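You operate a simulated robot arm through the tools that you are given. There is no shell and no other tool.

You run a simulated robot arm. Do the job below in one go: nothing can be reset, and whatever is moved stays where it is left.

Task
Dust the dull spot on the chest, polish it with the pad and close the tin.
Fine: duster and pad go back. A coat counts when it lies all over at full strength: go over it till it gets no stronger. What is to be rubbed or washed off counts as gone when no trace of it is left.

Only the result counts: the job must be done as asked and must still hold three seconds after the hand-in. Knocking over, shifting, dropping, spilling or breaking anything else fails it.

Robot
A 7-joint arm with a two-finger parallel gripper, fixed in place. Base frame: the origin is on the floor under the middle of its stand, x ahead of it, y to its left, z up; the work surface is at about z = 0.6. Readings come in m, rad, newtons and seconds.
With the tool pointing down near the work surface it reaches from about 0.12 to 0.62 m from the base axis. Its first joint turns from -1.152 to 1.152 rad. Payload 2.4 kg.
The TCP is the grasp point between the finger pads, 0.03 m short of the fingertips. In the tool frame z runs along the fingers and y along their closing line. The gripper opens to 0.094 m. The fingers are 0.028 m wide and 0.01 m thick; the gripper's body (0.05 by 0.096 m) begins 0.055 m behind the TCP.
Orientation is that of the tool frame in the base frame, as a unit quaternion [x, y, z, w]. With the fingers straight down and closing along the base's y, the tool's x points along the base's -x, its y along +y and its z along -z.

Tools
- The arm moves only by the tool step_arm. Its argument "commands" is a list that holds one entry, the list of rows, each a list of 7 numbers: the turn, a rotation vector about the tool's x, y, z in rad, then the shift along the tool's x, y, z in cm, then the gripper command, from -1 (shut) to 1 (fully open), values between in proportion. In form: [[[rx, ry, rz, tx, ty, tz, grip], ...]]. A call has 1 to 20 rows; each row shifts and turns the commanded pose from where the row before left it, along the tool's axes as they then stand. A row lasts 0.2 s, in which the tool goes at most 0.05 m and 0.15 rad; a call with a longer step from one row to the next is refused whole, and so is a gripper value outside its range. Where a pose cannot be reached the arm comes as near as it can. A force on the tool above 40 N (or 10 N above the force at the start of the call, whichever is more), or a blocked arm, ends the call early, and 0.2 s more pass. The fingers move at their own pace (about 0.153 m/s each) and stop on an object; they squeeze with about 30 N. The grip force told is the motor's: it shows also when the fingers shut on nothing. Time passes only in rows, and 0.2 s behind the last, so rows that do not move let the fingers close. The reply holds the time, the measured pose of the TCP, the force on the tool along the base axes, the opening and the grip force, in the units named above and with some noise, with the torque about the TCP (base axes, N m) and any sound that the robot's microphone picked up.
- Cameras (640 x 400 px; columns grow to the right, rows downward): "scene" is fixed at [0.0319, 0.4776, 1.4295]; the picture's right is [-0.77, -0.64, 0.00], its down [-0.45, 0.54, -0.71] and it looks along [0.46, -0.55, -0.70] (base axes); focal length 363 px, centre (320, 200). "wrist" rides on the gripper at [0.076, 0.014, -0.103] in the tool frame; the picture's right is [-0.18, 0.98, 0.00], its down [-0.75, -0.14, -0.64] and it looks along [-0.63, -0.12, 0.77] (tool axes); focal length 243 px, centre (320, 200). There is no depth. A picture from a camera that has moved, and an enlarged one, comes with that camera's place and axes in the base frame and with its lens.
- camera(camera): a new picture of that camera. The clock stands still meanwhile.
- inspect(camera, box): a new picture of the part [left, top, right, bottom] of that camera's present view, enlarged. The clock stands still meanwhile.
- job_done(): hands the job in; it is judged then, once.

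Nothing tells you positions but the pictures and the camera data. Unless the task says otherwise, let go and move clear before handing in.

The tools are called after "Call:" by a JSON object that holds its "name" and its "arguments". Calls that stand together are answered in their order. step_arm: Moves the arm, as the interface text tells. Its arguments: {"type":"object","properties":{"commands":{"type":"array"}},"required":["commands"]} The other tools are called the same way: camera (camera) takes a picture; inspect (camera, box) takes an enlarged picture of a part of a camera's view; job_done () hands the job in.

At the start:

```text
t: 0.0
eef_pos: [0.346, -0.2237, 0.9315]
tool_rot: [0.0, 1.0, 0.0, 0.0]
ft_force: [0.2, -0.1, 0.2]
moment: [0.0, -0.02, 0.0]
gripper_width: 0.0939
finger_force: 0.0
```

scene: 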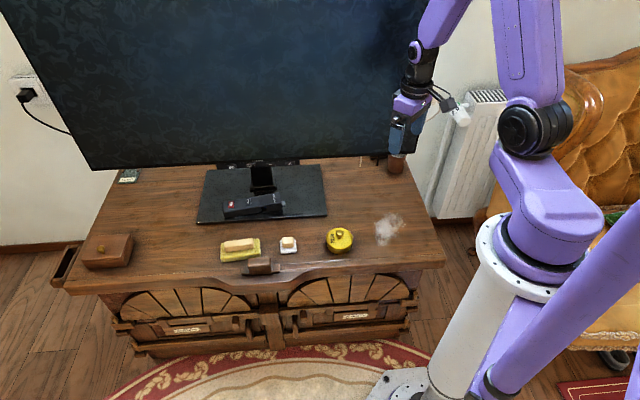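
wrist: 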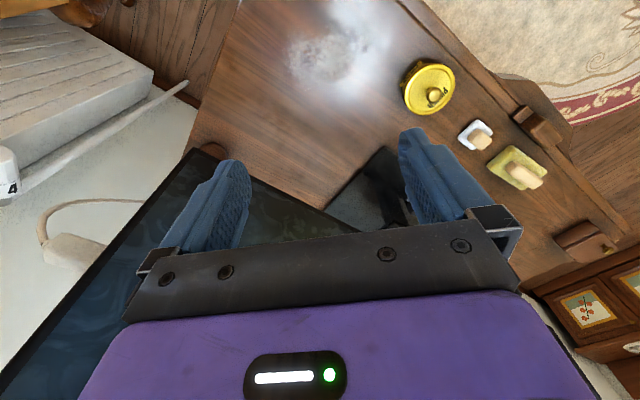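

I see a chest with a TV on it, a dusty/dull spot near the right end, a yellow tin, a small white pad with a handle, a yellow-green duster/cloth item with a handle, and a small wooden box. I'll take enlarged pictures to identify each thing before moving.

Call:
{"name": "inspect", "arguments": {"camera": "scene", "box": [200, 190, 440, 300]}}

Call:
{"name": "inspect", "arguments": {"camera": "wrist", "box": [260, 0, 640, 240]}}

Call:
{"name": "inspect", "arguments": {"camera": "scene", "box": [40, 150, 240, 300]}}

```text
2.67 times, centred on (320, 245) of scene
camera zoom: at [0.0319, 0.4776, 1.4295], right [-0.77, -0.64, 0.0], down [-0.45, 0.54, -0.71], along [0.46, -0.55, -0.7], focal length 968 px, centre (320, 80)
```

zoom: 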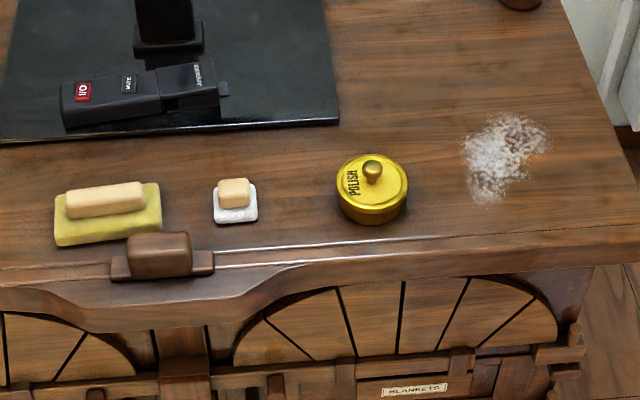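

```text
1.67 times, centred on (450, 120) of wrist
camera zoom: at [0.2701, -0.209, 1.0343], right [0.18, 0.98, 0.0], down [0.75, -0.14, 0.64], along [0.63, -0.12, -0.77], focal length 404 px, centre (103, 333)
```

zoom: 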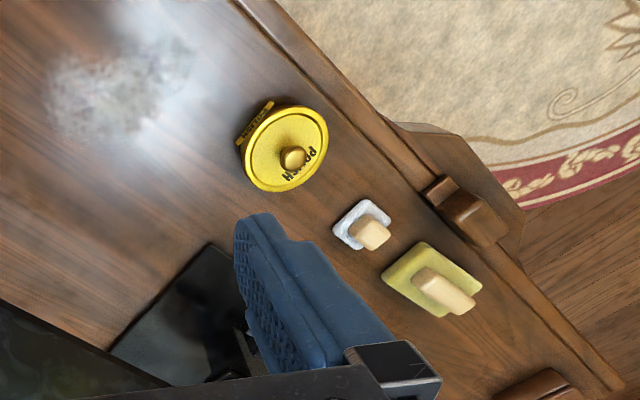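

```text
2.67 times, centred on (140, 225) of scene
camera zoom: at [0.0319, 0.4776, 1.4295], right [-0.77, -0.64, 0.0], down [-0.45, 0.54, -0.71], along [0.46, -0.55, -0.7], focal length 968 px, centre (800, 133)
```

zoom: 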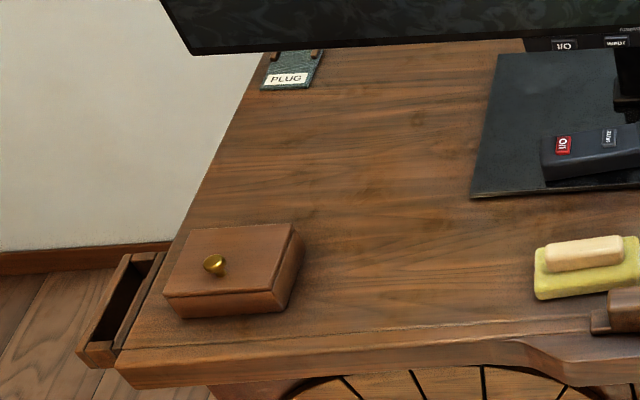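

The pad is likely the small white block, at about (0.515, 0.037). The duster is likely the larger yellow block, at about (0.61, 0.13), near the limit of reach. The tin is at about (0.41, -0.06) and the dusty spot at about (0.335, -0.21). I'll check the remaining objects before deciding.

Call:
{"name": "inspect", "arguments": {"camera": "scene", "box": [360, 130, 480, 260]}}

Call:
{"name": "inspect", "arguments": {"camera": "scene", "box": [210, 220, 310, 285]}}

Call:
{"name": "inspect", "arguments": {"camera": "scene", "box": [310, 210, 410, 275]}}

Call:
{"name": "inspect", "arguments": {"camera": "wrist", "box": [240, 0, 480, 150]}}

Call:
{"name": "inspect", "arguments": {"camera": "wrist", "box": [430, 90, 640, 270]}}

```text
3.08 times, centred on (420, 195) of scene
camera zoom: at [0.0319, 0.4776, 1.4295], right [-0.77, -0.64, 0.0], down [-0.45, 0.54, -0.71], along [0.46, -0.55, -0.7], focal length 1117 px, centre (12, 215)
```

zoom: 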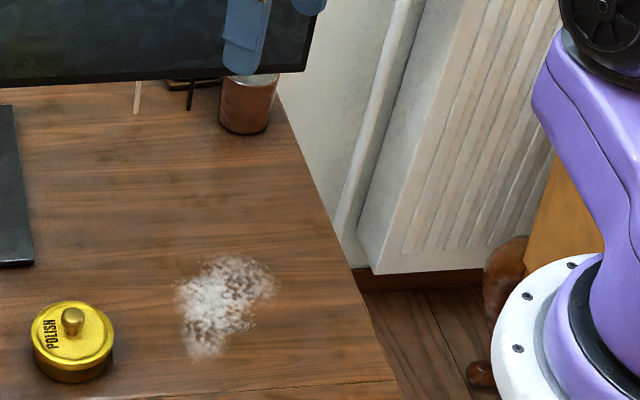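

```text
6.15 times, centred on (260, 252) of scene
camera zoom: at [0.0319, 0.4776, 1.4295], right [-0.77, -0.64, 0.0], down [-0.45, 0.54, -0.71], along [0.46, -0.55, -0.7], focal length 2234 px, centre (689, -123)
```

zoom: 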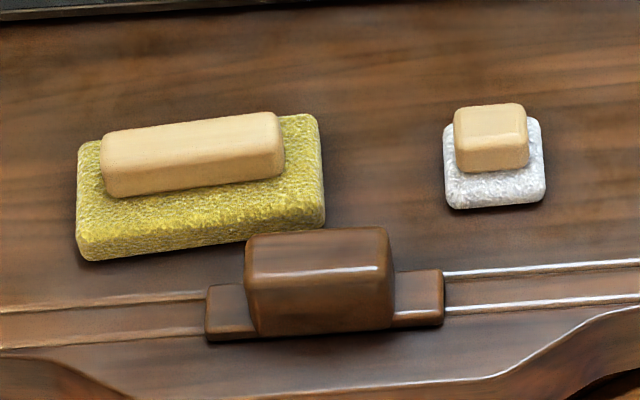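

```text
6.15 times, centred on (360, 242) of scene
camera zoom: at [0.0319, 0.4776, 1.4295], right [-0.77, -0.64, 0.0], down [-0.45, 0.54, -0.71], along [0.46, -0.55, -0.7], focal length 2234 px, centre (74, -62)
```

zoom: 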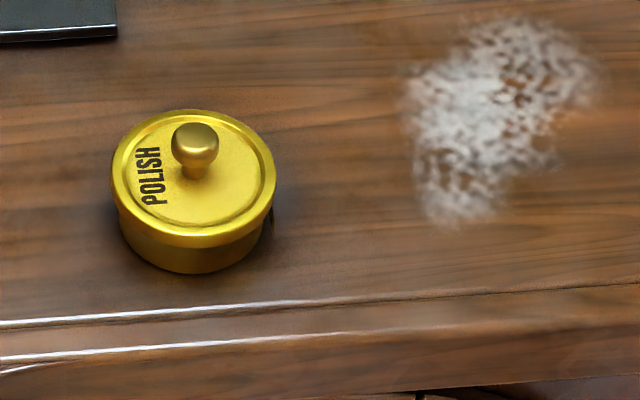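

```text
2.67 times, centred on (360, 75) of wrist
camera zoom: at [0.2701, -0.209, 1.0343], right [0.18, 0.98, 0.0], down [0.75, -0.14, 0.64], along [0.63, -0.12, -0.77], focal length 647 px, centre (213, 533)
```

zoom: 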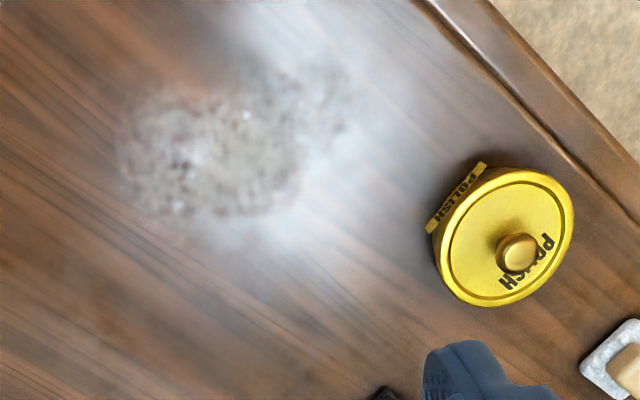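

```text
2.22 times, centred on (535, 180) of wrist
camera zoom: at [0.2701, -0.209, 1.0343], right [0.18, 0.98, 0.0], down [0.75, -0.14, 0.64], along [0.63, -0.12, -0.77], focal length 539 px, centre (-158, 244)
```

zoom: 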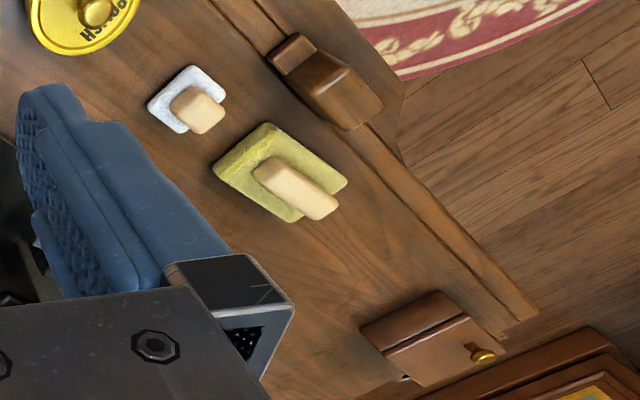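

The yellow block with the long handle is the duster, the small white one is the pad, and the tin's lid has a knob. I'll move the open gripper high over the duster, away from the TV, and then look again.

Call:
{"name": "step_arm", "arguments": {"commands": [[[0, 0, 0, -2.0, 2.8, 1.0, 1], [0, 0, 0, -2.0, 2.8, 1.0, 1], [0, 0, 0, -2.0, 2.8, 1.0, 1], [0, 0, 0, -2.0, 2.8, 1.0, 1], [0, 0, 0, -2.0, 2.8, 1.0, 1], [0, 0, 0, -2.0, 2.8, 1.0, 1], [0, 0, 0, -2.0, 2.8, 1.0, 1], [0, 0, 0, -2.0, 2.8, 1.0, 1], [0, 0, 0, -2.0, 2.8, 1.0, 1], [0, 0, 0, -2.0, 2.8, 1.0, 1], [0, 0, 0, -2.0, 2.8, 1.0, 1], [0, 0, 0, 0, 0, 0, 1]]]}}

Call:
{"name": "camera", "arguments": {"camera": "scene"}}

Call:
{"name": "camera", "arguments": {"camera": "wrist"}}

```text
t: 2.6
eef_pos: [0.5663, 0.0857, 0.8204]
tool_rot: [0.001, 1.0, 0.0, -0.001]
ft_force: [-0.2, -0.1, -0.6]
moment: [-0.02, 0.03, 0.03]
gripper_width: 0.094
finger_force: 0.0
```

```text
taken
```

scene: 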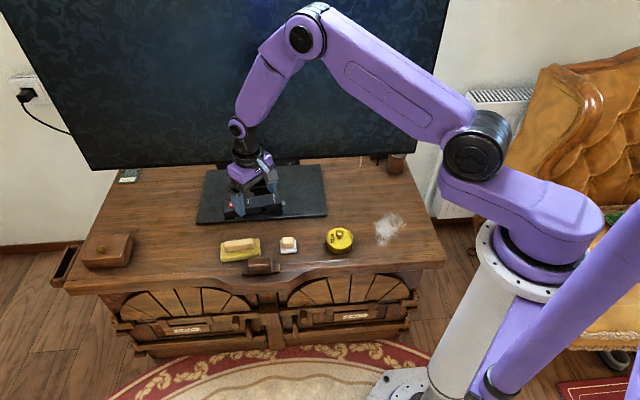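

```text
taken
camera wrist: at [0.4897, 0.1009, 0.9233], right [0.19, 0.98, 0.0], down [0.75, -0.14, 0.64], along [0.63, -0.12, -0.77], focal length 243 px, centre (320, 200)
```

wrist: 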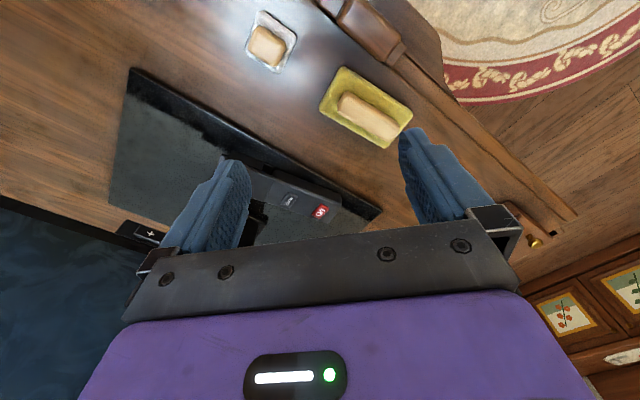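

The arm is above the pad and duster area. I'll take a close view to work out the exact pose of the duster and its handle.

Call:
{"name": "inspect", "arguments": {"camera": "wrist", "box": [230, 0, 430, 160]}}

Call:
{"name": "inspect", "arguments": {"camera": "scene", "box": [360, 130, 440, 180]}}

```text
2.50 times, centred on (330, 80) of wrist
camera zoom: at [0.4897, 0.1009, 0.9233], right [0.19, 0.98, 0.0], down [0.75, -0.14, 0.64], along [0.63, -0.12, -0.77], focal length 606 px, centre (295, 500)
```

zoom: 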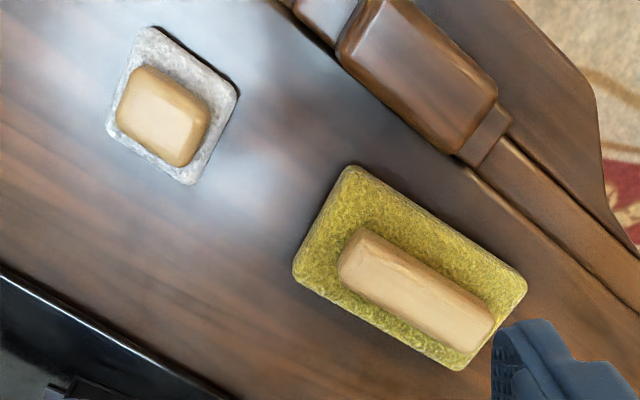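

```text
8.00 times, centred on (400, 155) of scene
camera zoom: at [0.0319, 0.4777, 1.4295], right [-0.77, -0.64, 0.0], down [-0.45, 0.54, -0.71], along [0.46, -0.55, -0.7], focal length 2904 px, centre (-320, 560)
```

zoom: 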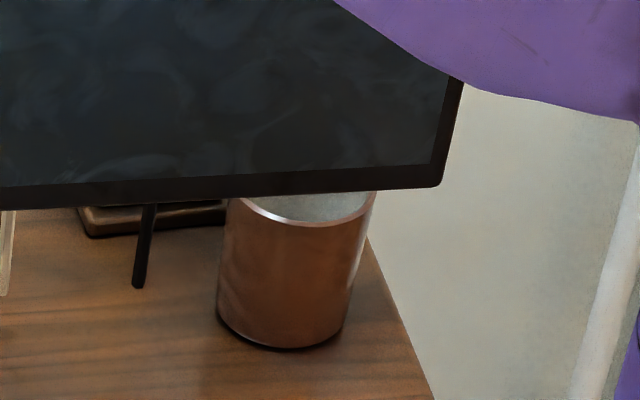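

The cup in the far corner is not involved. The duster's centre is about (0.609, 0.137), with its long axis at about 49.5° and a low handle on top. I'll turn the gripper to close across the handle, move above it and check.

Call:
{"name": "step_arm", "arguments": {"commands": [[[0, 0, -0.144, 0, 0, 0, 1], [0, 0, -0.144, 0, 0, 0, 1], [0, 0, -0.144, 0, 0, 0, 1], [0, 0, -0.144, 0, 0, 0, 1], [0, 0, -0.144, 0, 0, 0, 1], [0, 0, -0.144, 0, 0, 0, 1], [0, 0, 0, -2.0, 0, 0, 1], [0, 0, 0, -2.0, 0, 0, 1], [0, 0, 0, -2.0, 0, 0, 1], [0, 0, 0, 0, 0, 2.5, 1], [0, 0, 0, 0, 0, 2.5, 1], [0, 0, 0, 0, 0, 2.5, 1], [0, 0, 0, 0, 0, 2.5, 1], [0, 0, 0, 0, 0, 0, 1]]]}}

Call:
{"name": "camera", "arguments": {"camera": "scene"}}

Call:
{"name": "camera", "arguments": {"camera": "wrist"}}

```text
t: 5.6
eef_pos: [0.6076, 0.1295, 0.7194]
tool_rot: [-0.419, 0.908, 0.0, 0.0]
ft_force: [-0.2, 0.4, -0.8]
moment: [0.01, -0.02, -0.02]
gripper_width: 0.0939
finger_force: 0.0
```

```text
taken
```

scene: 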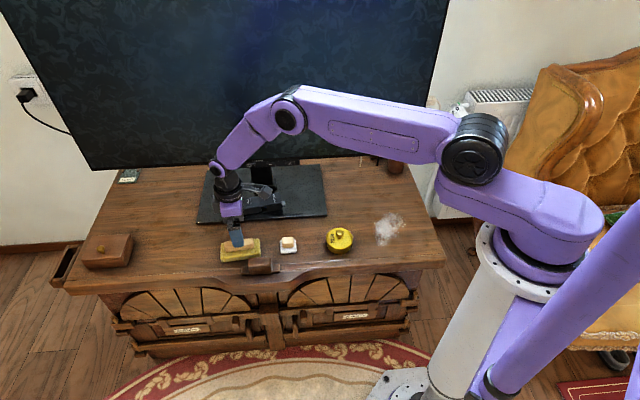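

```text
taken
camera wrist: at [0.5469, 0.0816, 0.8234], right [-0.63, 0.78, 0.0], down [0.6, 0.48, 0.64], along [0.5, 0.4, -0.77], focal length 243 px, centre (320, 200)
```

wrist: 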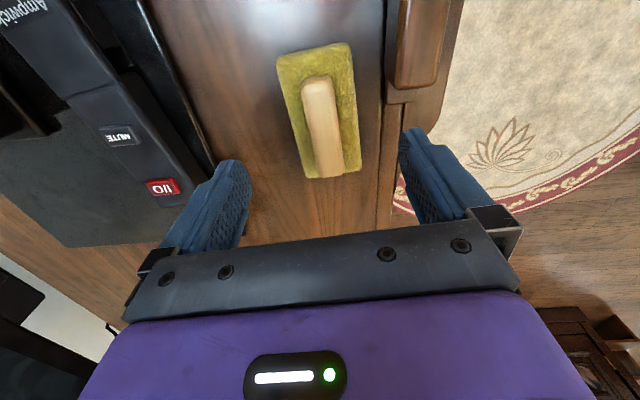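

The gripper is nearly over the handle. I'll enlarge the view to measure the lateral offset before going down.

Call:
{"name": "inspect", "arguments": {"camera": "wrist", "box": [200, 20, 440, 190]}}

Call:
{"name": "inspect", "arguments": {"camera": "scene", "box": [190, 190, 310, 275]}}

```text
2.35 times, centred on (320, 105) of wrist
camera zoom: at [0.5469, 0.0816, 0.8234], right [-0.63, 0.78, 0.0], down [0.6, 0.48, 0.64], along [0.5, 0.4, -0.77], focal length 571 px, centre (320, 424)
```

zoom: 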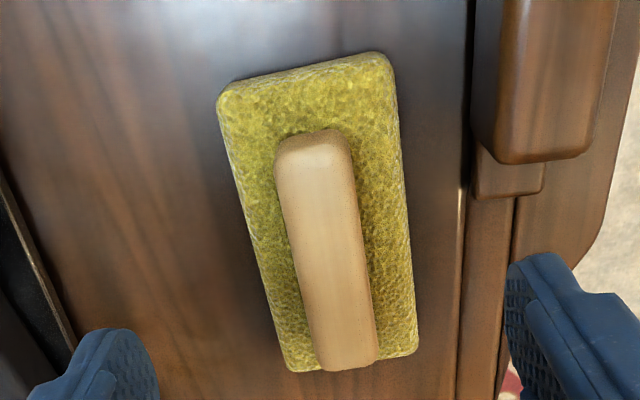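

```text
4.71 times, centred on (250, 232) of scene
camera zoom: at [0.0319, 0.4776, 1.4295], right [-0.77, -0.64, 0.0], down [-0.45, 0.54, -0.71], along [0.46, -0.55, -0.7], focal length 1708 px, centre (649, 47)
```

zoom: 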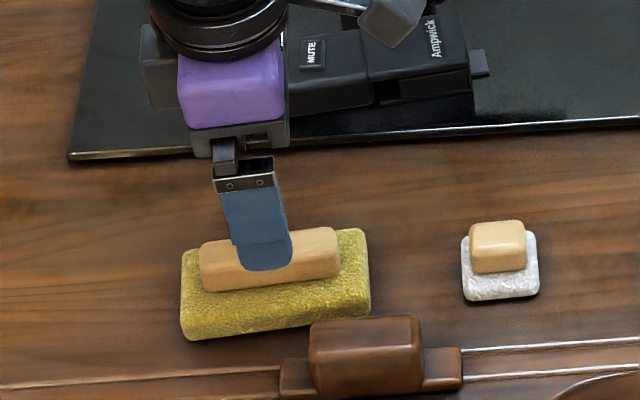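

The handle is centred about 3 mm to the tool's +y side. I'll narrow the fingers to about 5.5 cm to clear the brown block on the front rail, shift over and go down beside the handle.

Call:
{"name": "step_arm", "arguments": {"commands": [[[0, 0, 0, 0, 0.3, 0, 0.17], [0, 0, 0, 0, 0, 0, 0.17], [0, 0, 0, 0, 0, 1.5, 0.17], [0, 0, 0, 0, 0, 1.5, 0.17], [0, 0, 0, 0, 0, 1.0, 0.17], [0, 0, 0, 0, 0, 1.0, 0.17], [0, 0, 0, 0, 0, 0.7, 0.17], [0, 0, 0, 0, 0, 0, 0.17]]]}}

Call:
{"name": "inspect", "arguments": {"camera": "wrist", "box": [160, 0, 480, 220]}}

Call:
{"name": "inspect", "arguments": {"camera": "scene", "box": [190, 200, 310, 275]}}

```text
t: 7.4
eef_pos: [0.6026, 0.1312, 0.6631]
tool_rot: [-0.419, 0.908, 0.0, 0.0]
ft_force: [0.3, -0.2, 0.6]
moment: [-0.01, 0.0, 0.02]
gripper_width: 0.0551
finger_force: 0.0
```

```text
1.82 times, centred on (320, 110) of wrist
camera zoom: at [0.5427, 0.0838, 0.7664], right [-0.63, 0.78, 0.0], down [0.6, 0.48, 0.64], along [0.5, 0.4, -0.77], focal length 441 px, centre (320, 364)
```

zoom: 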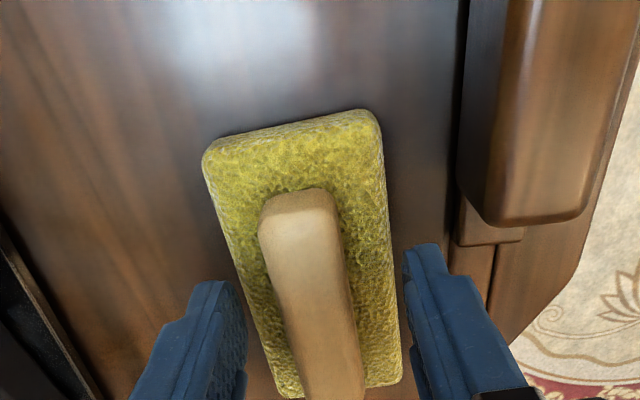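

```text
5.33 times, centred on (250, 238) of scene
camera zoom: at [0.0319, 0.4776, 1.4295], right [-0.77, -0.64, 0.0], down [-0.45, 0.54, -0.71], along [0.46, -0.55, -0.7], focal length 1936 px, centre (693, 0)
```

zoom: 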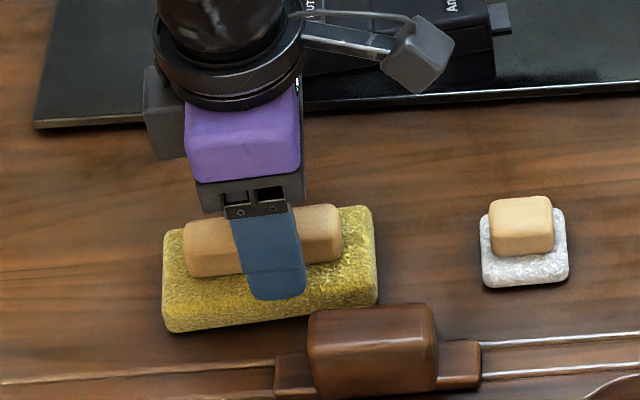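

The fingers straddle the handle and are clear of the block. I'll go down another 0.8 cm and close on the handle.

Call:
{"name": "step_arm", "arguments": {"commands": [[[0, 0, 0, 0, 0, 0.5, 0.17], [0, 0, 0, 0, 0, 0.4, 0.17], [0, 0, 0, 0, 0, 0, 0.17], [0, 0, 0, 0, 0, 0, 0.0], [0, 0, 0, 0, 0, 0, -0.2], [0, 0, 0, 0, 0, 0, -1], [0, 0, 0, 0, 0, 0, -1], [0, 0, 0, 0, 0, 0, -1]]]}}

Call:
{"name": "inspect", "arguments": {"camera": "wrist", "box": [160, 0, 480, 220]}}

Call:
{"name": "inspect", "arguments": {"camera": "scene", "box": [190, 200, 310, 275]}}

```text
t: 9.2
eef_pos: [0.6031, 0.1311, 0.6559]
tool_rot: [-0.419, 0.908, 0.0, 0.0]
ft_force: [0.3, 0.6, -0.9]
moment: [0.06, -0.03, -0.05]
gripper_width: 0.0231
finger_force: 30.4
```

```text
1.82 times, centred on (320, 110) of wrist
camera zoom: at [0.5431, 0.0833, 0.7583], right [-0.63, 0.78, 0.0], down [0.6, 0.48, 0.64], along [0.5, 0.4, -0.77], focal length 441 px, centre (320, 364)
```

zoom: 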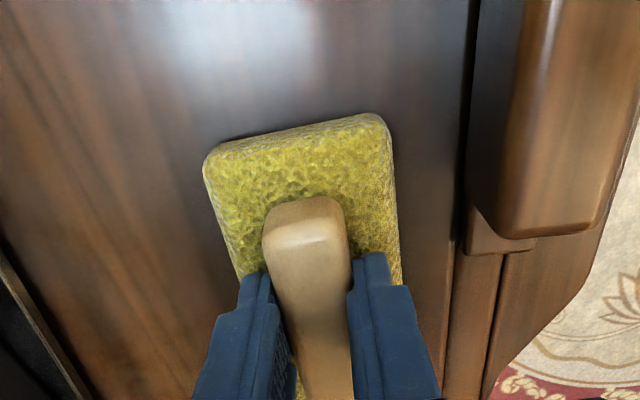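

```text
5.33 times, centred on (250, 238) of scene
camera zoom: at [0.0319, 0.4776, 1.4295], right [-0.77, -0.64, 0.0], down [-0.45, 0.54, -0.71], along [0.46, -0.55, -0.7], focal length 1936 px, centre (693, 0)
```

zoom: 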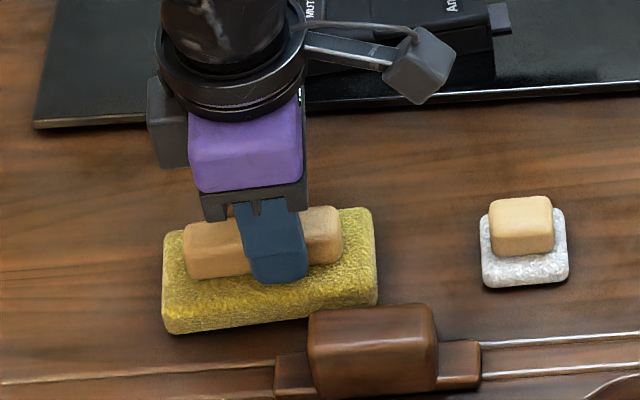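

The duster is held by its handle (2.3 cm), and its resting TCP pose is (0.603, 0.131, 0.656). I'll lift it well above the pad and tin and carry it over to the spot.

Call:
{"name": "step_arm", "arguments": {"commands": [[[0, 0, 0, 0, 0, -1.0, -1], [0, 0, 0, 0, 0, -2.0, -1], [0, 0, 0, 0, 0, -3.0, -1], [0, 0, 0, 0, 0, -4.0, -1], [0, 0, 0, 0, 0, -4.0, -1], [0, 0, 0, 2.0, 0, 0, -1], [0, 0, 0, 3.5, 0, 0, -1], [0, 0, 0, 3.7, -0.2, 0, -1], [0, 0, 0, 3.7, -0.2, 0, -1], [0, 0, 0, 3.7, -0.2, 0, -1], [0, 0, 0, 3.7, -0.2, 0, -1], [0, 0, 0, 3.7, -0.2, 0, -1], [0, 0, 0, 3.7, -0.2, 0, -1], [0, 0, 0, 3.7, -0.2, 0, -1], [0, 0, 0, 3.7, -0.2, 0, -1], [0, 0, 0, 3.7, -0.1, 0, -1], [0, 0, 0, 3.0, 0, 0, -1], [0, 0, 0, 2.0, 0, 0, -1], [0, 0, 0, 0, 0, 0, -1]]]}}

Call:
{"name": "camera", "arguments": {"camera": "scene"}}

Call:
{"name": "camera", "arguments": {"camera": "wrist"}}

```text
t: 13.2
eef_pos: [0.3309, -0.2142, 0.7944]
tool_rot: [-0.42, 0.908, 0.0, 0.0]
ft_force: [0.2, 0.6, -1.1]
moment: [0.04, 0.02, 0.03]
gripper_width: 0.0232
finger_force: 30.3
```

```text
taken
```

scene: 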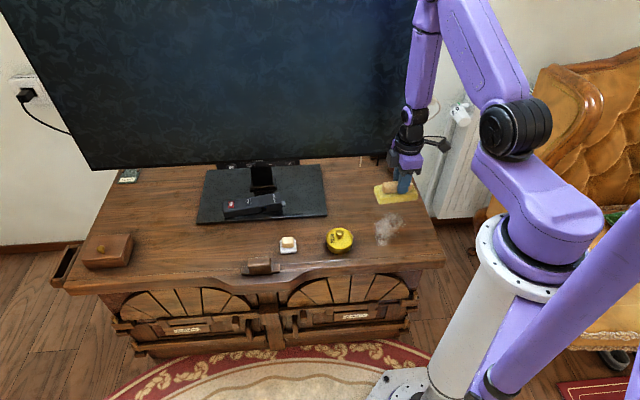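

```text
taken
camera wrist: at [0.2712, -0.2623, 0.897], right [-0.63, 0.78, 0.0], down [0.6, 0.48, 0.64], along [0.5, 0.4, -0.77], focal length 243 px, centre (320, 200)
```

wrist: 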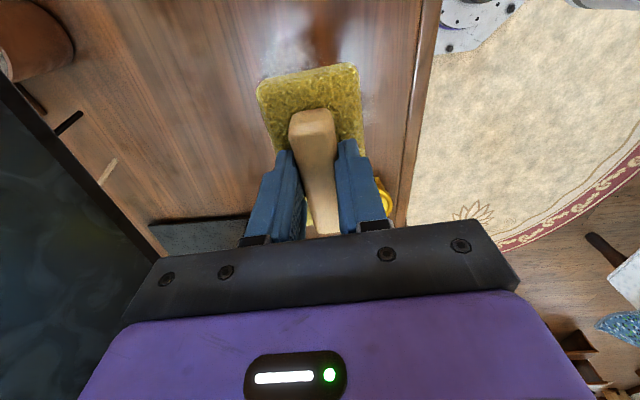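

The duster hovers over the spot and nothing else has moved. I'll take one closer look at the spot's extent before lowering it.

Call:
{"name": "inspect", "arguments": {"camera": "scene", "box": [350, 200, 430, 260]}}

Call:
{"name": "inspect", "arguments": {"camera": "wrist", "box": [200, 0, 440, 150]}}

```text
6.67 times, centred on (390, 230) of scene
camera zoom: at [0.0319, 0.4776, 1.4295], right [-0.77, -0.64, 0.0], down [-0.45, 0.54, -0.71], along [0.46, -0.55, -0.7], focal length 2420 px, centre (-147, 0)
```

zoom: 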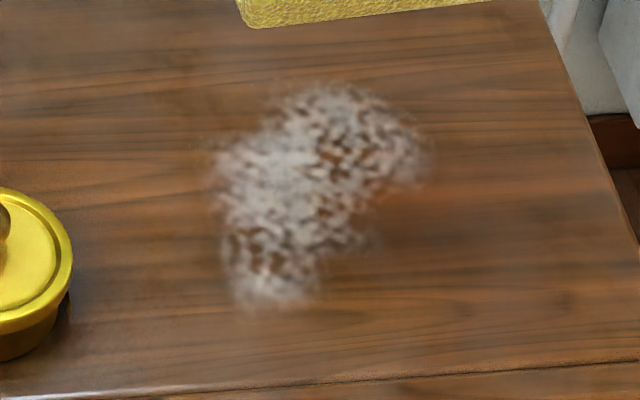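

```text
2.67 times, centred on (320, 75) of wrist
camera zoom: at [0.2712, -0.2623, 0.897], right [-0.63, 0.78, 0.0], down [0.6, 0.48, 0.64], along [0.5, 0.4, -0.77], focal length 647 px, centre (320, 533)
```

zoom: 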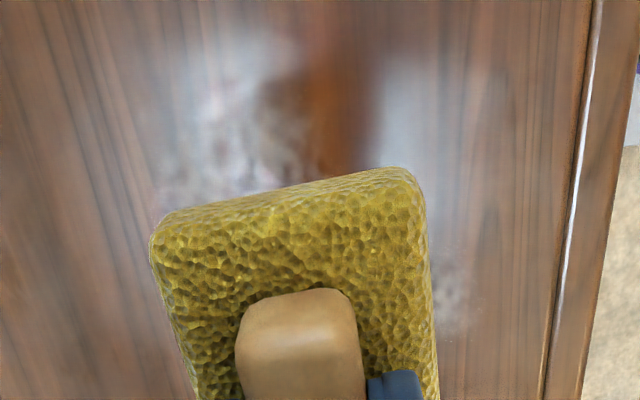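

The dust spans roughly 11 × 14 cm below the duster. I'll lower it quickly to just above the surface, then in small steps until light contact.

Call:
{"name": "step_arm", "arguments": {"commands": [[[0, 0, 0, 0, 0, 3.0, -1], [0, 0, 0, 0, 0, 3.5, -1], [0, 0, 0, 0, 0, 3.0, -1], [0, 0, 0, 0, 0, 2.0, -1], [0, 0, 0, 0, 0, 1.0, -1], [0, 0, 0, 0, 0, 0.5, -1], [0, 0, 0, 0, 0, 0.3, -1], [0, 0, 0, 0, 0, 0.3, -1], [0, 0, 0, 0, 0, 0.2, -1], [0, 0, 0, 0, 0, 0, -1]]]}}

```text
t: 15.4
eef_pos: [0.3313, -0.212, 0.6574]
tool_rot: [-0.418, 0.908, -0.001, 0.0]
ft_force: [0.1, 0.0, -0.4]
moment: [0.01, 0.0, 0.04]
gripper_width: 0.0232
finger_force: 30.0
```

There's no contact yet at z 0.6574, so I'll go down in 1 mm steps.

Call:
{"name": "step_arm", "arguments": {"commands": [[[0, 0, 0, 0, 0, 0.1, -1], [0, 0, 0, 0, 0, 0.1, -1], [0, 0, 0, 0, 0, 0.1, -1], [0, 0, 0, 0, 0, 0, -1]]]}}

```text
t: 16.4
eef_pos: [0.3295, -0.2125, 0.6548]
tool_rot: [-0.419, 0.908, -0.001, 0.0]
ft_force: [-3.4, -0.2, 25.2]
moment: [0.1, -0.02, 0.06]
gripper_width: 0.0232
finger_force: 29.9
```

Contact is firm at about 25 N. I'll ease off by 1 mm and wipe across the spot, back and forth.

Call:
{"name": "step_arm", "arguments": {"commands": [[[0, 0, 0, 0, 0, -0.1, -1], [0, 0, 0, 0, -1.2, 0, -1], [0, 0, 0, 0, -1.5, 0, -1], [0, 0, 0, 0, -1.5, 0, -1], [0, 0, 0, 0, -1.5, 0, -1], [0, 0, 0, 0, -1.0, 0, -1], [0, 0, 0, 0, 1.2, 0, -1], [0, 0, 0, 0, 1.5, 0, -1], [0, 0, 0, 0, 1.5, 0, -1], [0, 0, 0, 0, 1.5, 0, -1], [0, 0, 0, 0, 1.5, 0, -1], [0, 0, 0, 0, 1.5, 0, -1], [0, 0, 0, 0, 1.5, 0, -1], [0, 0, 0, 0, 1.5, 0, -1], [0, 0, 0, 0, 0.8, 0, -1], [0, 0, 0, 0, 0, 0, -1]]]}}

Call:
{"name": "inspect", "arguments": {"camera": "scene", "box": [340, 180, 440, 270]}}

Call:
{"name": "camera", "arguments": {"camera": "wrist"}}

```text
t: 19.8
eef_pos: [0.286, -0.174, 0.656]
tool_rot: [-0.419, 0.908, 0.0, 0.0]
ft_force: [0.2, -0.6, -1.0]
moment: [-0.03, 0.01, 0.01]
gripper_width: 0.0231
finger_force: 29.8
```

```text
4.44 times, centred on (390, 225) of scene
camera zoom: at [0.0319, 0.4776, 1.4295], right [-0.77, -0.64, 0.0], down [-0.45, 0.54, -0.71], along [0.46, -0.55, -0.7], focal length 1613 px, centre (9, 89)
```

zoom: 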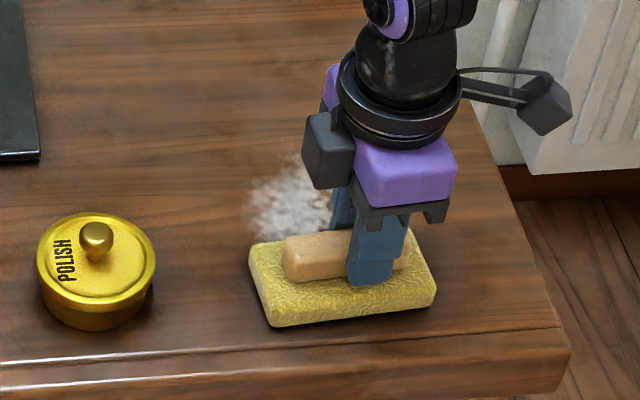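

```text
taken
camera wrist: at [0.2263, -0.2219, 0.7591], right [-0.63, 0.78, 0.0], down [0.6, 0.48, 0.64], along [0.5, 0.4, -0.77], focal length 243 px, centre (320, 200)
```

wrist: 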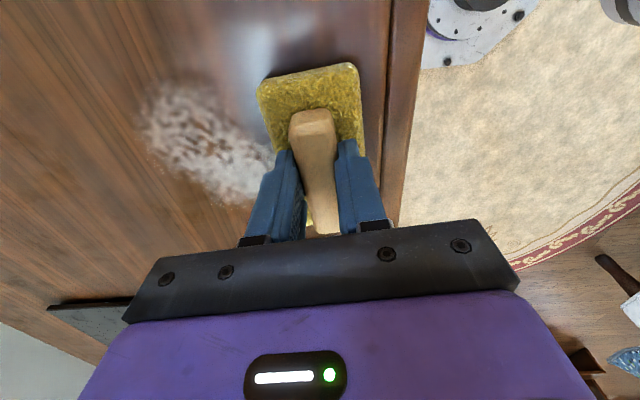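

The dust is still there, and the duster lost contact during that stroke. I'll press back down and wipe with a steadier force.

Call:
{"name": "step_arm", "arguments": {"commands": [[[0, 0, 0, 0, 0, 0.1, -1], [0, 0, 0, 0, 0, 0.05, -1], [0, 0, 0, 0, 0, 0, -1]]]}}

```text
t: 20.6
eef_pos: [0.288, -0.1751, 0.6535]
tool_rot: [-0.418, 0.908, 0.0, 0.0]
ft_force: [-1.6, 1.2, 30.9]
moment: [0.0, 0.04, 0.02]
gripper_width: 0.0233
finger_force: 30.6
```

Call:
{"name": "step_arm", "arguments": {"commands": [[[0, 0, 0, 0, 0, -0.05, -1], [0, 0, 0, 0, -1.0, 0, -1], [0, 0, 0, 0, -1.0, 0, -1], [0, 0, 0, 0, -1.0, 0, -1], [0, 0, 0, 0, -1.0, 0, -1]]]}}

Call:
{"name": "inspect", "arguments": {"camera": "scene", "box": [340, 180, 440, 270]}}

Call:
{"name": "camera", "arguments": {"camera": "wrist"}}

```text
t: 21.8
eef_pos: [0.3179, -0.2019, 0.6535]
tool_rot: [-0.419, 0.908, -0.001, 0.001]
ft_force: [-0.4, -0.2, -0.6]
moment: [-0.01, 0.01, 0.0]
gripper_width: 0.0233
finger_force: 29.4
```

```text
4.44 times, centred on (390, 225) of scene
camera zoom: at [0.0319, 0.4776, 1.4295], right [-0.77, -0.64, 0.0], down [-0.45, 0.54, -0.71], along [0.46, -0.55, -0.7], focal length 1613 px, centre (9, 89)
```

zoom: 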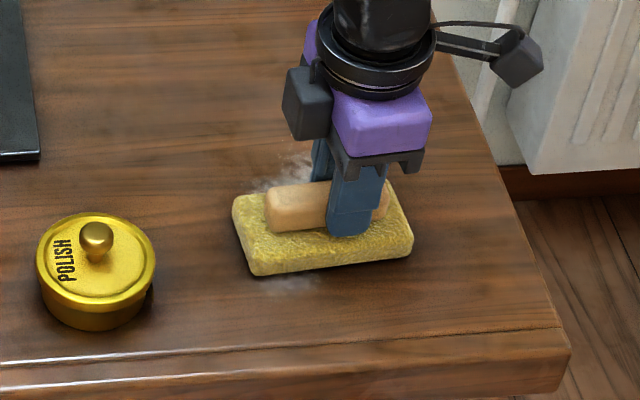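

```text
taken
camera wrist: at [0.2579, -0.2496, 0.757], right [-0.63, 0.78, 0.0], down [0.59, 0.48, 0.64], along [0.5, 0.4, -0.77], focal length 243 px, centre (320, 200)
```

wrist: 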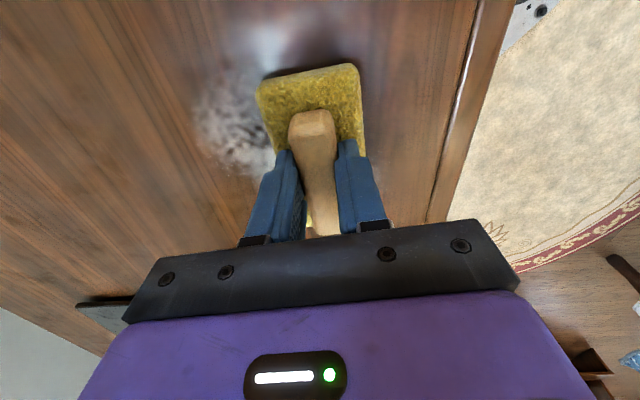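

The near end of the spot looks fainter, so pressure wiping works. The force dropped to zero again, so I'll find light contact in small steps.

Call:
{"name": "step_arm", "arguments": {"commands": [[[0, 0, 0, 0, 0, 0.05, -1], [0, 0, 0, 0, 0, 0, -1]]]}}

Call:
{"name": "step_arm", "arguments": {"commands": [[[0, 0, 0, 0, 0, 0.05, -1], [0, 0, 0, 0, 0, 0, -1]]]}}

```text
t: 22.4
eef_pos: [0.3181, -0.2012, 0.6539]
tool_rot: [-0.419, 0.908, 0.0, 0.001]
ft_force: [0.1, -0.9, -0.7]
moment: [0.0, -0.03, 0.03]
gripper_width: 0.0232
finger_force: 29.6
```

```text
t: 23.0
eef_pos: [0.3164, -0.1997, 0.6555]
tool_rot: [-0.419, 0.908, 0.0, 0.0]
ft_force: [-3.0, 0.2, 29.8]
moment: [0.01, 0.13, -0.01]
gripper_width: 0.0231
finger_force: 29.9
```

Call:
{"name": "step_arm", "arguments": {"commands": [[[0, 0, 0, 0, 0, -0.02, -1], [0, 0, 0, 0, 0, 0, -1]]]}}

```text
t: 23.6
eef_pos: [0.3161, -0.2013, 0.6538]
tool_rot: [-0.419, 0.908, -0.001, 0.0]
ft_force: [-1.4, 0.6, 29.5]
moment: [0.04, 0.06, 0.0]
gripper_width: 0.023
finger_force: 30.5
```

Call:
{"name": "step_arm", "arguments": {"commands": [[[0, 0, 0, 0, 0, -0.03, -1], [0, 0, 0, 0, 0, 0, -1]]]}}

Call:
{"name": "step_arm", "arguments": {"commands": [[[0, 0, 0, 0, -0.5, 0, -1], [0, 0, 0, 0, -0.5, 0, -1], [0, 0, 0, 0, 0, 0, -1]]]}}

```text
t: 24.2
eef_pos: [0.3168, -0.2004, 0.6538]
tool_rot: [-0.419, 0.908, -0.001, 0.0]
ft_force: [2.0, 0.4, 13.7]
moment: [0.03, -0.02, -0.01]
gripper_width: 0.0229
finger_force: 30.0
```

```text
t: 25.0
eef_pos: [0.3238, -0.2062, 0.6535]
tool_rot: [-0.419, 0.908, 0.0, 0.0]
ft_force: [1.0, 0.5, -0.5]
moment: [-0.03, 0.0, 0.02]
gripper_width: 0.0228
finger_force: 30.2
```

Contact is stiff: 0.5 mm takes it from 0 to 30 N. I'll press again and lower a hair per row while wiping, so contact is kept.

Call:
{"name": "step_arm", "arguments": {"commands": [[[0, 0, 0, 0, 0, 0.04, -1], [0, 0, 0, 0, -0.5, 0.02, -1], [0, 0, 0, 0, -1.0, 0.02, -1], [0, 0, 0, 0, -1.0, 0.02, -1], [0, 0, 0, 0, -1.0, 0.02, -1], [0, 0, 0, 0, -1.0, 0.02, -1]]]}}

Call:
{"name": "camera", "arguments": {"camera": "wrist"}}

Call:
{"name": "inspect", "arguments": {"camera": "scene", "box": [340, 180, 440, 270]}}

```text
t: 26.4
eef_pos: [0.3575, -0.2365, 0.6539]
tool_rot: [-0.419, 0.908, 0.0, 0.0]
ft_force: [-8.4, 8.3, 30.8]
moment: [0.2, 0.21, -0.03]
gripper_width: 0.0235
finger_force: 29.9
```

```text
taken
camera wrist: at [0.298, -0.2847, 0.7554], right [-0.63, 0.78, 0.0], down [0.6, 0.48, 0.64], along [0.5, 0.4, -0.77], focal length 243 px, centre (320, 200)
```

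wrist: 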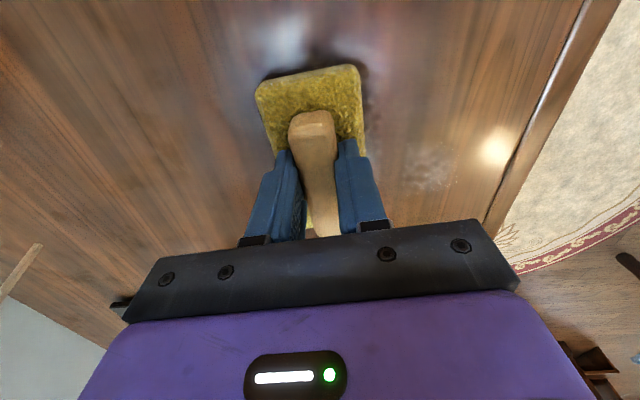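

```text
4.44 times, centred on (390, 225) of scene
camera zoom: at [0.0314, 0.478, 1.4294], right [-0.77, -0.64, 0.0], down [-0.45, 0.54, -0.71], along [0.46, -0.55, -0.7], focal length 1613 px, centre (9, 89)
```

zoom: 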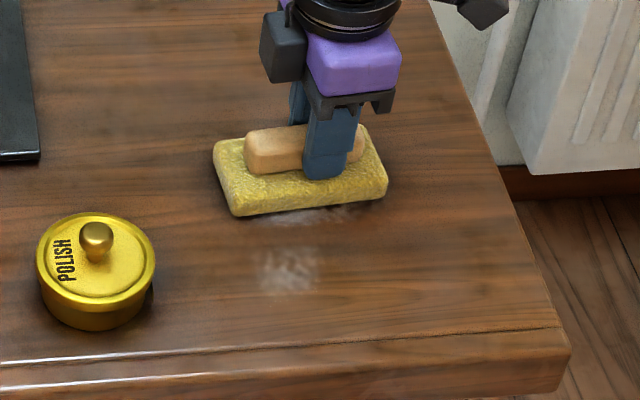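

Wiping now works: the middle band is clearing. I'll go on to the far end and come back at this pressure.

Call:
{"name": "step_arm", "arguments": {"commands": [[[0, 0, 0, 0, -1.0, 0, -1], [0, 0, 0, 0, -1.0, 0, -1], [0, 0, 0, 0, -1.0, 0.01, -1], [0, 0, 0, 0, -1.0, 0.01, -1], [0, 0, 0, 0, 0, 0, -1]]]}}

Call:
{"name": "step_arm", "arguments": {"commands": [[[0, 0, 0, 0, 1.0, 0.0, -1], [0, 0, 0, 0, 1.0, 0, -1], [0, 0, 0, 0, 1.0, 0.0, -1], [0, 0, 0, 0, 1.0, 0.01, -1], [0, 0, 0, 0, 1.0, 0, -1], [0, 0, 0, 0, 1.0, 0.01, -1], [0, 0, 0, 0, 1.0, 0, -1]]]}}

```text
t: 27.6
eef_pos: [0.3881, -0.2625, 0.6521]
tool_rot: [-0.419, 0.908, -0.001, 0.0]
ft_force: [-1.3, 3.9, 10.9]
moment: [0.15, -0.01, -0.01]
gripper_width: 0.0231
finger_force: 29.6
```

```text
t: 29.2
eef_pos: [0.3375, -0.2164, 0.651]
tool_rot: [-0.419, 0.908, -0.001, 0.0]
ft_force: [2.8, -4.2, 11.6]
moment: [-0.03, 0.11, 0.05]
gripper_width: 0.0234
finger_force: 30.1
```

Call:
{"name": "step_arm", "arguments": {"commands": [[[0, 0, 0, 0, 1.0, 0.01, -1], [0, 0, 0, 0, 1.0, 0.01, -1], [0, 0, 0, 0, 1.0, 0.01, -1], [0, 0, 0, 0, 1.0, 0.01, -1], [0, 0, 0, 0, 1.0, 0.01, -1], [0, 0, 0, 0, 1.0, 0.01, -1], [0, 0, 0, 0, 0.8, 0.01, -1]]]}}

Call:
{"name": "inspect", "arguments": {"camera": "scene", "box": [340, 180, 440, 270]}}

Call:
{"name": "camera", "arguments": {"camera": "wrist"}}

```text
t: 30.6
eef_pos: [0.295, -0.182, 0.652]
tool_rot: [-0.418, 0.909, -0.002, 0.002]
ft_force: [-0.9, -0.4, 8.5]
moment: [0.03, 0.28, 0.01]
gripper_width: 0.0233
finger_force: 29.6
stopped in row 6: the force on the tool passed its limit at 41 N (the readings are from after the stop); the commanded pose is now the measured one
```

```text
4.44 times, centred on (390, 225) of scene
camera zoom: at [0.0318, 0.4777, 1.4295], right [-0.77, -0.64, 0.0], down [-0.45, 0.54, -0.71], along [0.46, -0.55, -0.7], focal length 1613 px, centre (9, 89)
```

zoom: 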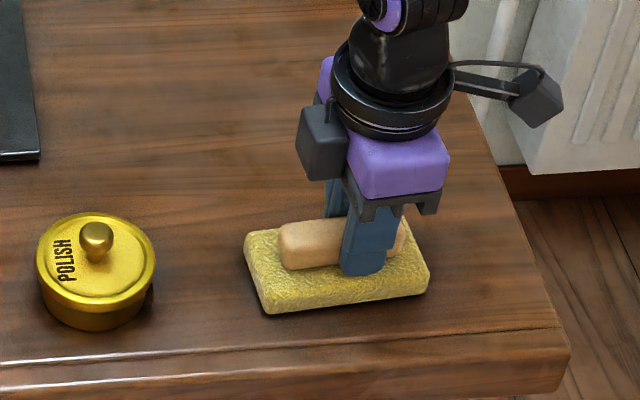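

```text
taken
camera wrist: at [0.234, -0.2286, 0.755], right [-0.63, 0.78, -0.01], down [0.59, 0.48, 0.64], along [0.5, 0.4, -0.77], focal length 243 px, centre (320, 200)
```

wrist: 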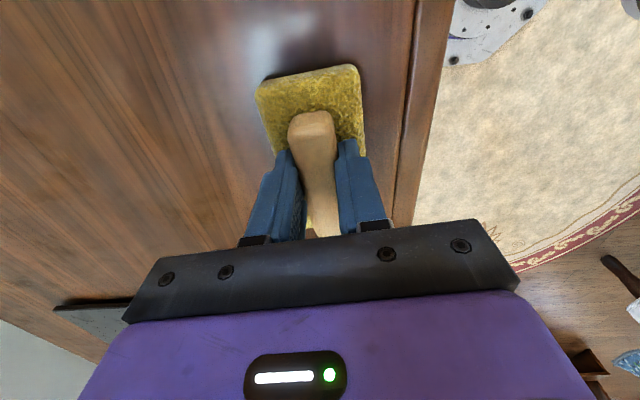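

Most of the dust is gone. I'll lift the duster a little and aside to look for any remaining traces.

Call:
{"name": "step_arm", "arguments": {"commands": [[[0, 0, 0, 0, 0.8, 0, -1], [0, 0, 0, 0, 0.5, 0, -1], [0, 0, 0, 0, 0, -1.0, -1], [0, 0, 0, 0, 0, -3.0, -1], [0, 0, 0, 0, 0, -4.0, -1], [0, 0, 0, 0, -4.0, -2.0, -1], [0, 0, 0, 0, -5.0, 0, -1], [0, 0, 0, 0, -4.0, 0, -1], [0, 0, 0, 0, 0, 0, -1]]]}}

Call:
{"name": "inspect", "arguments": {"camera": "scene", "box": [345, 195, 435, 260]}}

Call:
{"name": "camera", "arguments": {"camera": "scene"}}

Call:
{"name": "camera", "arguments": {"camera": "wrist"}}

```text
t: 31.2
eef_pos: [0.2882, -0.1762, 0.6521]
tool_rot: [-0.419, 0.908, -0.007, 0.005]
ft_force: [-0.3, -0.7, 11.0]
moment: [-0.15, 0.5, 0.02]
gripper_width: 0.0231
finger_force: 29.4
stopped in row 2: the force on the tool passed its limit at 45 N (the readings are from after the stop); the commanded pose is now the measured one
```

```text
6.15 times, centred on (390, 228) of scene
camera zoom: at [0.0318, 0.4777, 1.4295], right [-0.77, -0.64, 0.0], down [-0.45, 0.54, -0.71], along [0.46, -0.55, -0.7], focal length 2234 px, centre (-111, 31)
```

zoom: 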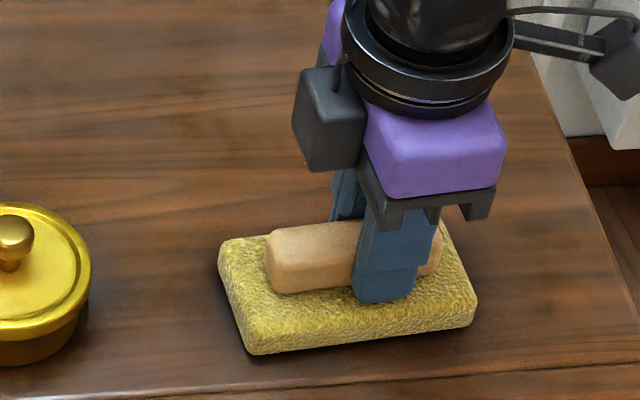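

```text
taken
```

scene: 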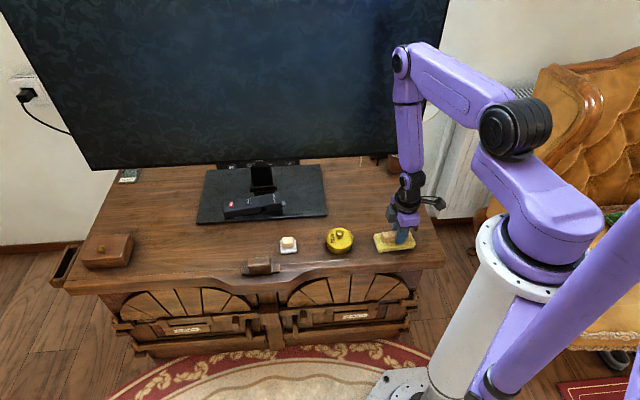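

```text
taken
camera wrist: at [0.2273, -0.2229, 0.7548], right [-0.63, 0.78, -0.02], down [0.59, 0.49, 0.65], along [0.51, 0.4, -0.76], focal length 243 px, centre (320, 200)
```

wrist: 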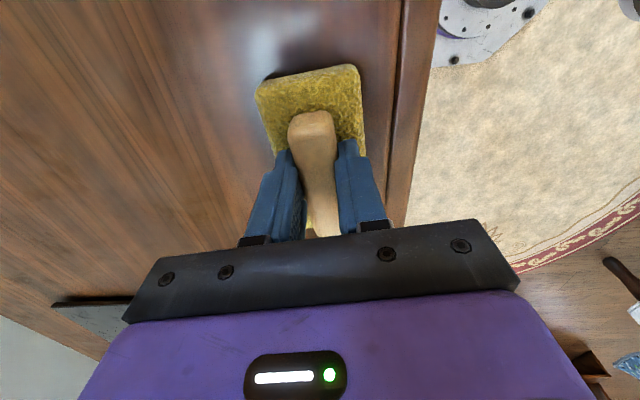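

The call stopped on force, with the fingertips pressing near the front end. I'll lift off, correct the small tilt, and look at the result.

Call:
{"name": "step_arm", "arguments": {"commands": [[[0, 0, 0, 0, 0, -0.5, -1], [0, 0, 0, 0, 0, -1.5, -1], [-0.017, 0.003, 0, 0, 0, -3.0, -1], [0, 0, 0, 0, 0, -4.0, -1], [0, 0, 0, 0, -4.0, -2.0, -1], [0, 0, 0, 0, -5.0, 0, -1], [0, 0, 0, 0, -4.0, 0, -1], [0, 0, 0, 0, -2.0, 0, -1], [0, 0, 0, 0, 0, 0, -1]]]}}

Call:
{"name": "inspect", "arguments": {"camera": "scene", "box": [345, 195, 435, 260]}}

Call:
{"name": "camera", "arguments": {"camera": "scene"}}

Call:
{"name": "camera", "arguments": {"camera": "wrist"}}

```text
t: 33.2
eef_pos: [0.4023, -0.2717, 0.76]
tool_rot: [-0.418, 0.909, -0.001, 0.0]
ft_force: [-0.9, 0.7, -0.1]
moment: [0.0, 0.05, 0.01]
gripper_width: 0.0229
finger_force: 29.5
```

```text
6.15 times, centred on (390, 228) of scene
camera zoom: at [0.0319, 0.4776, 1.4295], right [-0.77, -0.64, 0.0], down [-0.45, 0.54, -0.71], along [0.46, -0.55, -0.7], focal length 2234 px, centre (-111, 31)
```

zoom: 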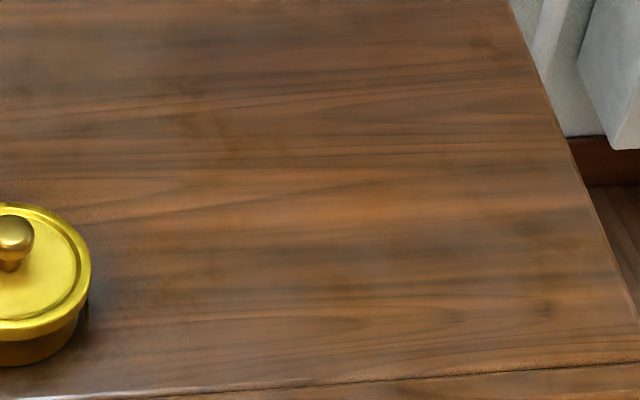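

```text
taken
```

scene: 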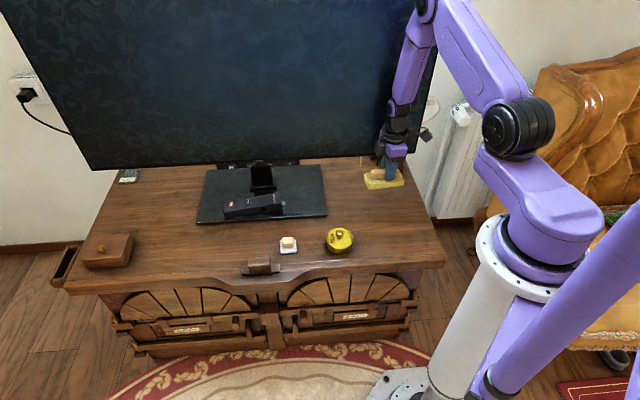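

```text
taken
camera wrist: at [0.3423, -0.3201, 0.8637], right [-0.63, 0.78, 0.0], down [0.6, 0.48, 0.64], along [0.5, 0.4, -0.77], focal length 243 px, centre (320, 200)
```

wrist: 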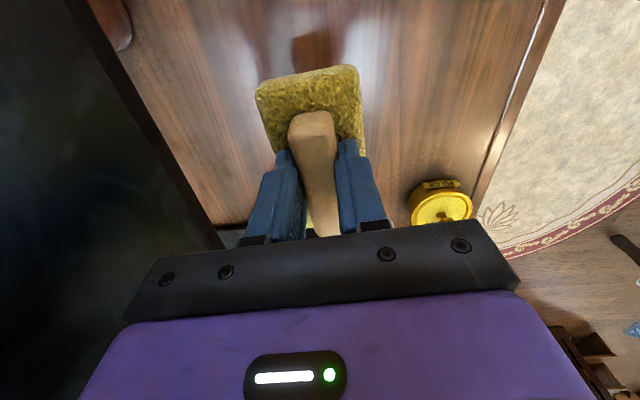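

The dust looks gone, with no white left. I'll magnify the area further to check for faint traces, especially at the edges.

Call:
{"name": "inspect", "arguments": {"camera": "scene", "box": [365, 205, 415, 250]}}

Call:
{"name": "inspect", "arguments": {"camera": "scene", "box": [375, 200, 415, 228]}}

Call:
{"name": "inspect", "arguments": {"camera": "wrist", "box": [220, 0, 540, 220]}}

```text
8.89 times, centred on (390, 228) of scene
camera zoom: at [0.0319, 0.4776, 1.4295], right [-0.77, -0.64, 0.0], down [-0.45, 0.54, -0.71], along [0.46, -0.55, -0.7], focal length 3226 px, centre (-302, -44)
```

zoom: 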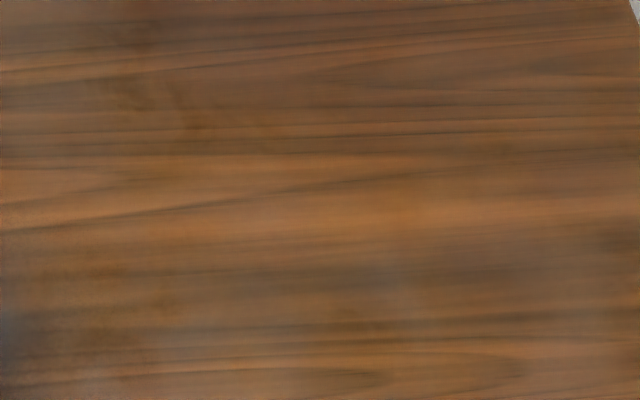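

```text
14.29 times, centred on (395, 214) of scene
camera zoom: at [0.0319, 0.4776, 1.4295], right [-0.77, -0.64, 0.0], down [-0.45, 0.54, -0.71], along [0.46, -0.55, -0.7], focal length 5185 px, centre (-751, 0)
```

zoom: 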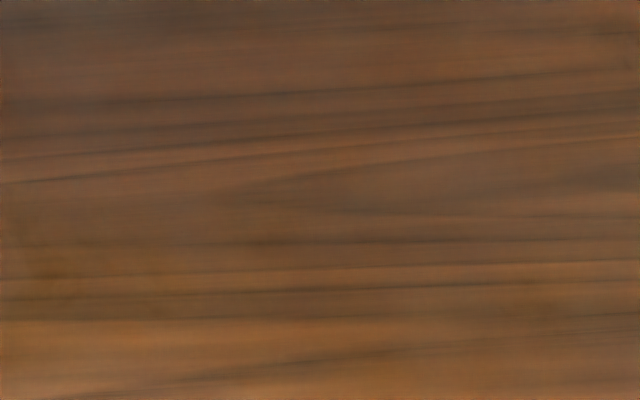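

```text
1.82 times, centred on (380, 110) of wrist
camera zoom: at [0.3423, -0.3201, 0.8637], right [-0.63, 0.78, 0.0], down [0.6, 0.48, 0.64], along [0.5, 0.4, -0.77], focal length 441 px, centre (211, 364)
```

zoom: 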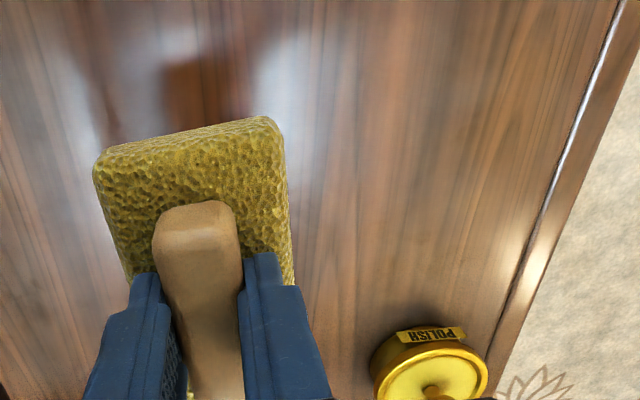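

No dust is visible. To be sure no trace stays at the edges, I'll make two more pressed passes, one shifted towards each side.

Call:
{"name": "step_arm", "arguments": {"commands": [[[0, 0, 0, 2.5, 2.3, 0, -1], [0, 0, 0, 0, 0, 3.5, -1], [0, 0, 0, 0, 0, 3.5, -1], [0, 0, 0, 0, 0, 2.0, -1], [0, 0, 0, 0, 0, 1.0, -1], [0, 0, 0, 0, 0, 0.4, -1], [0, 0, 0, 0, 0, 0.1, -1], [0, 0, 0, 0, 0, 0.05, -1], [0, 0, 0, 0, 0, 0, -1]]]}}

```text
t: 35.2
eef_pos: [0.3688, -0.2766, 0.6555]
tool_rot: [-0.417, 0.909, 0.0, 0.001]
ft_force: [0.4, 0.3, -0.4]
moment: [0.04, 0.0, 0.02]
gripper_width: 0.0231
finger_force: 30.0
```

Call:
{"name": "step_arm", "arguments": {"commands": [[[0, 0, 0, 0, 0, 0.1, -1], [0, 0, 0, 0, 0, 0.05, -1], [0, 0, 0, 0, 0, 0, -1]]]}}

Call:
{"name": "step_arm", "arguments": {"commands": [[[0, 0, 0, 0, 0, 0.05, -1], [0, 0, 0, 0, 0, 0, -1]]]}}

```text
t: 36.0
eef_pos: [0.3672, -0.2769, 0.6548]
tool_rot: [-0.418, 0.908, 0.0, 0.0]
ft_force: [0.7, -1.2, -0.8]
moment: [0.02, 0.01, -0.01]
gripper_width: 0.023
finger_force: 29.3
```

```text
t: 36.6
eef_pos: [0.3687, -0.2769, 0.6533]
tool_rot: [-0.418, 0.908, -0.001, 0.001]
ft_force: [-0.6, 1.3, -0.8]
moment: [0.01, 0.03, 0.01]
gripper_width: 0.0233
finger_force: 30.0
```

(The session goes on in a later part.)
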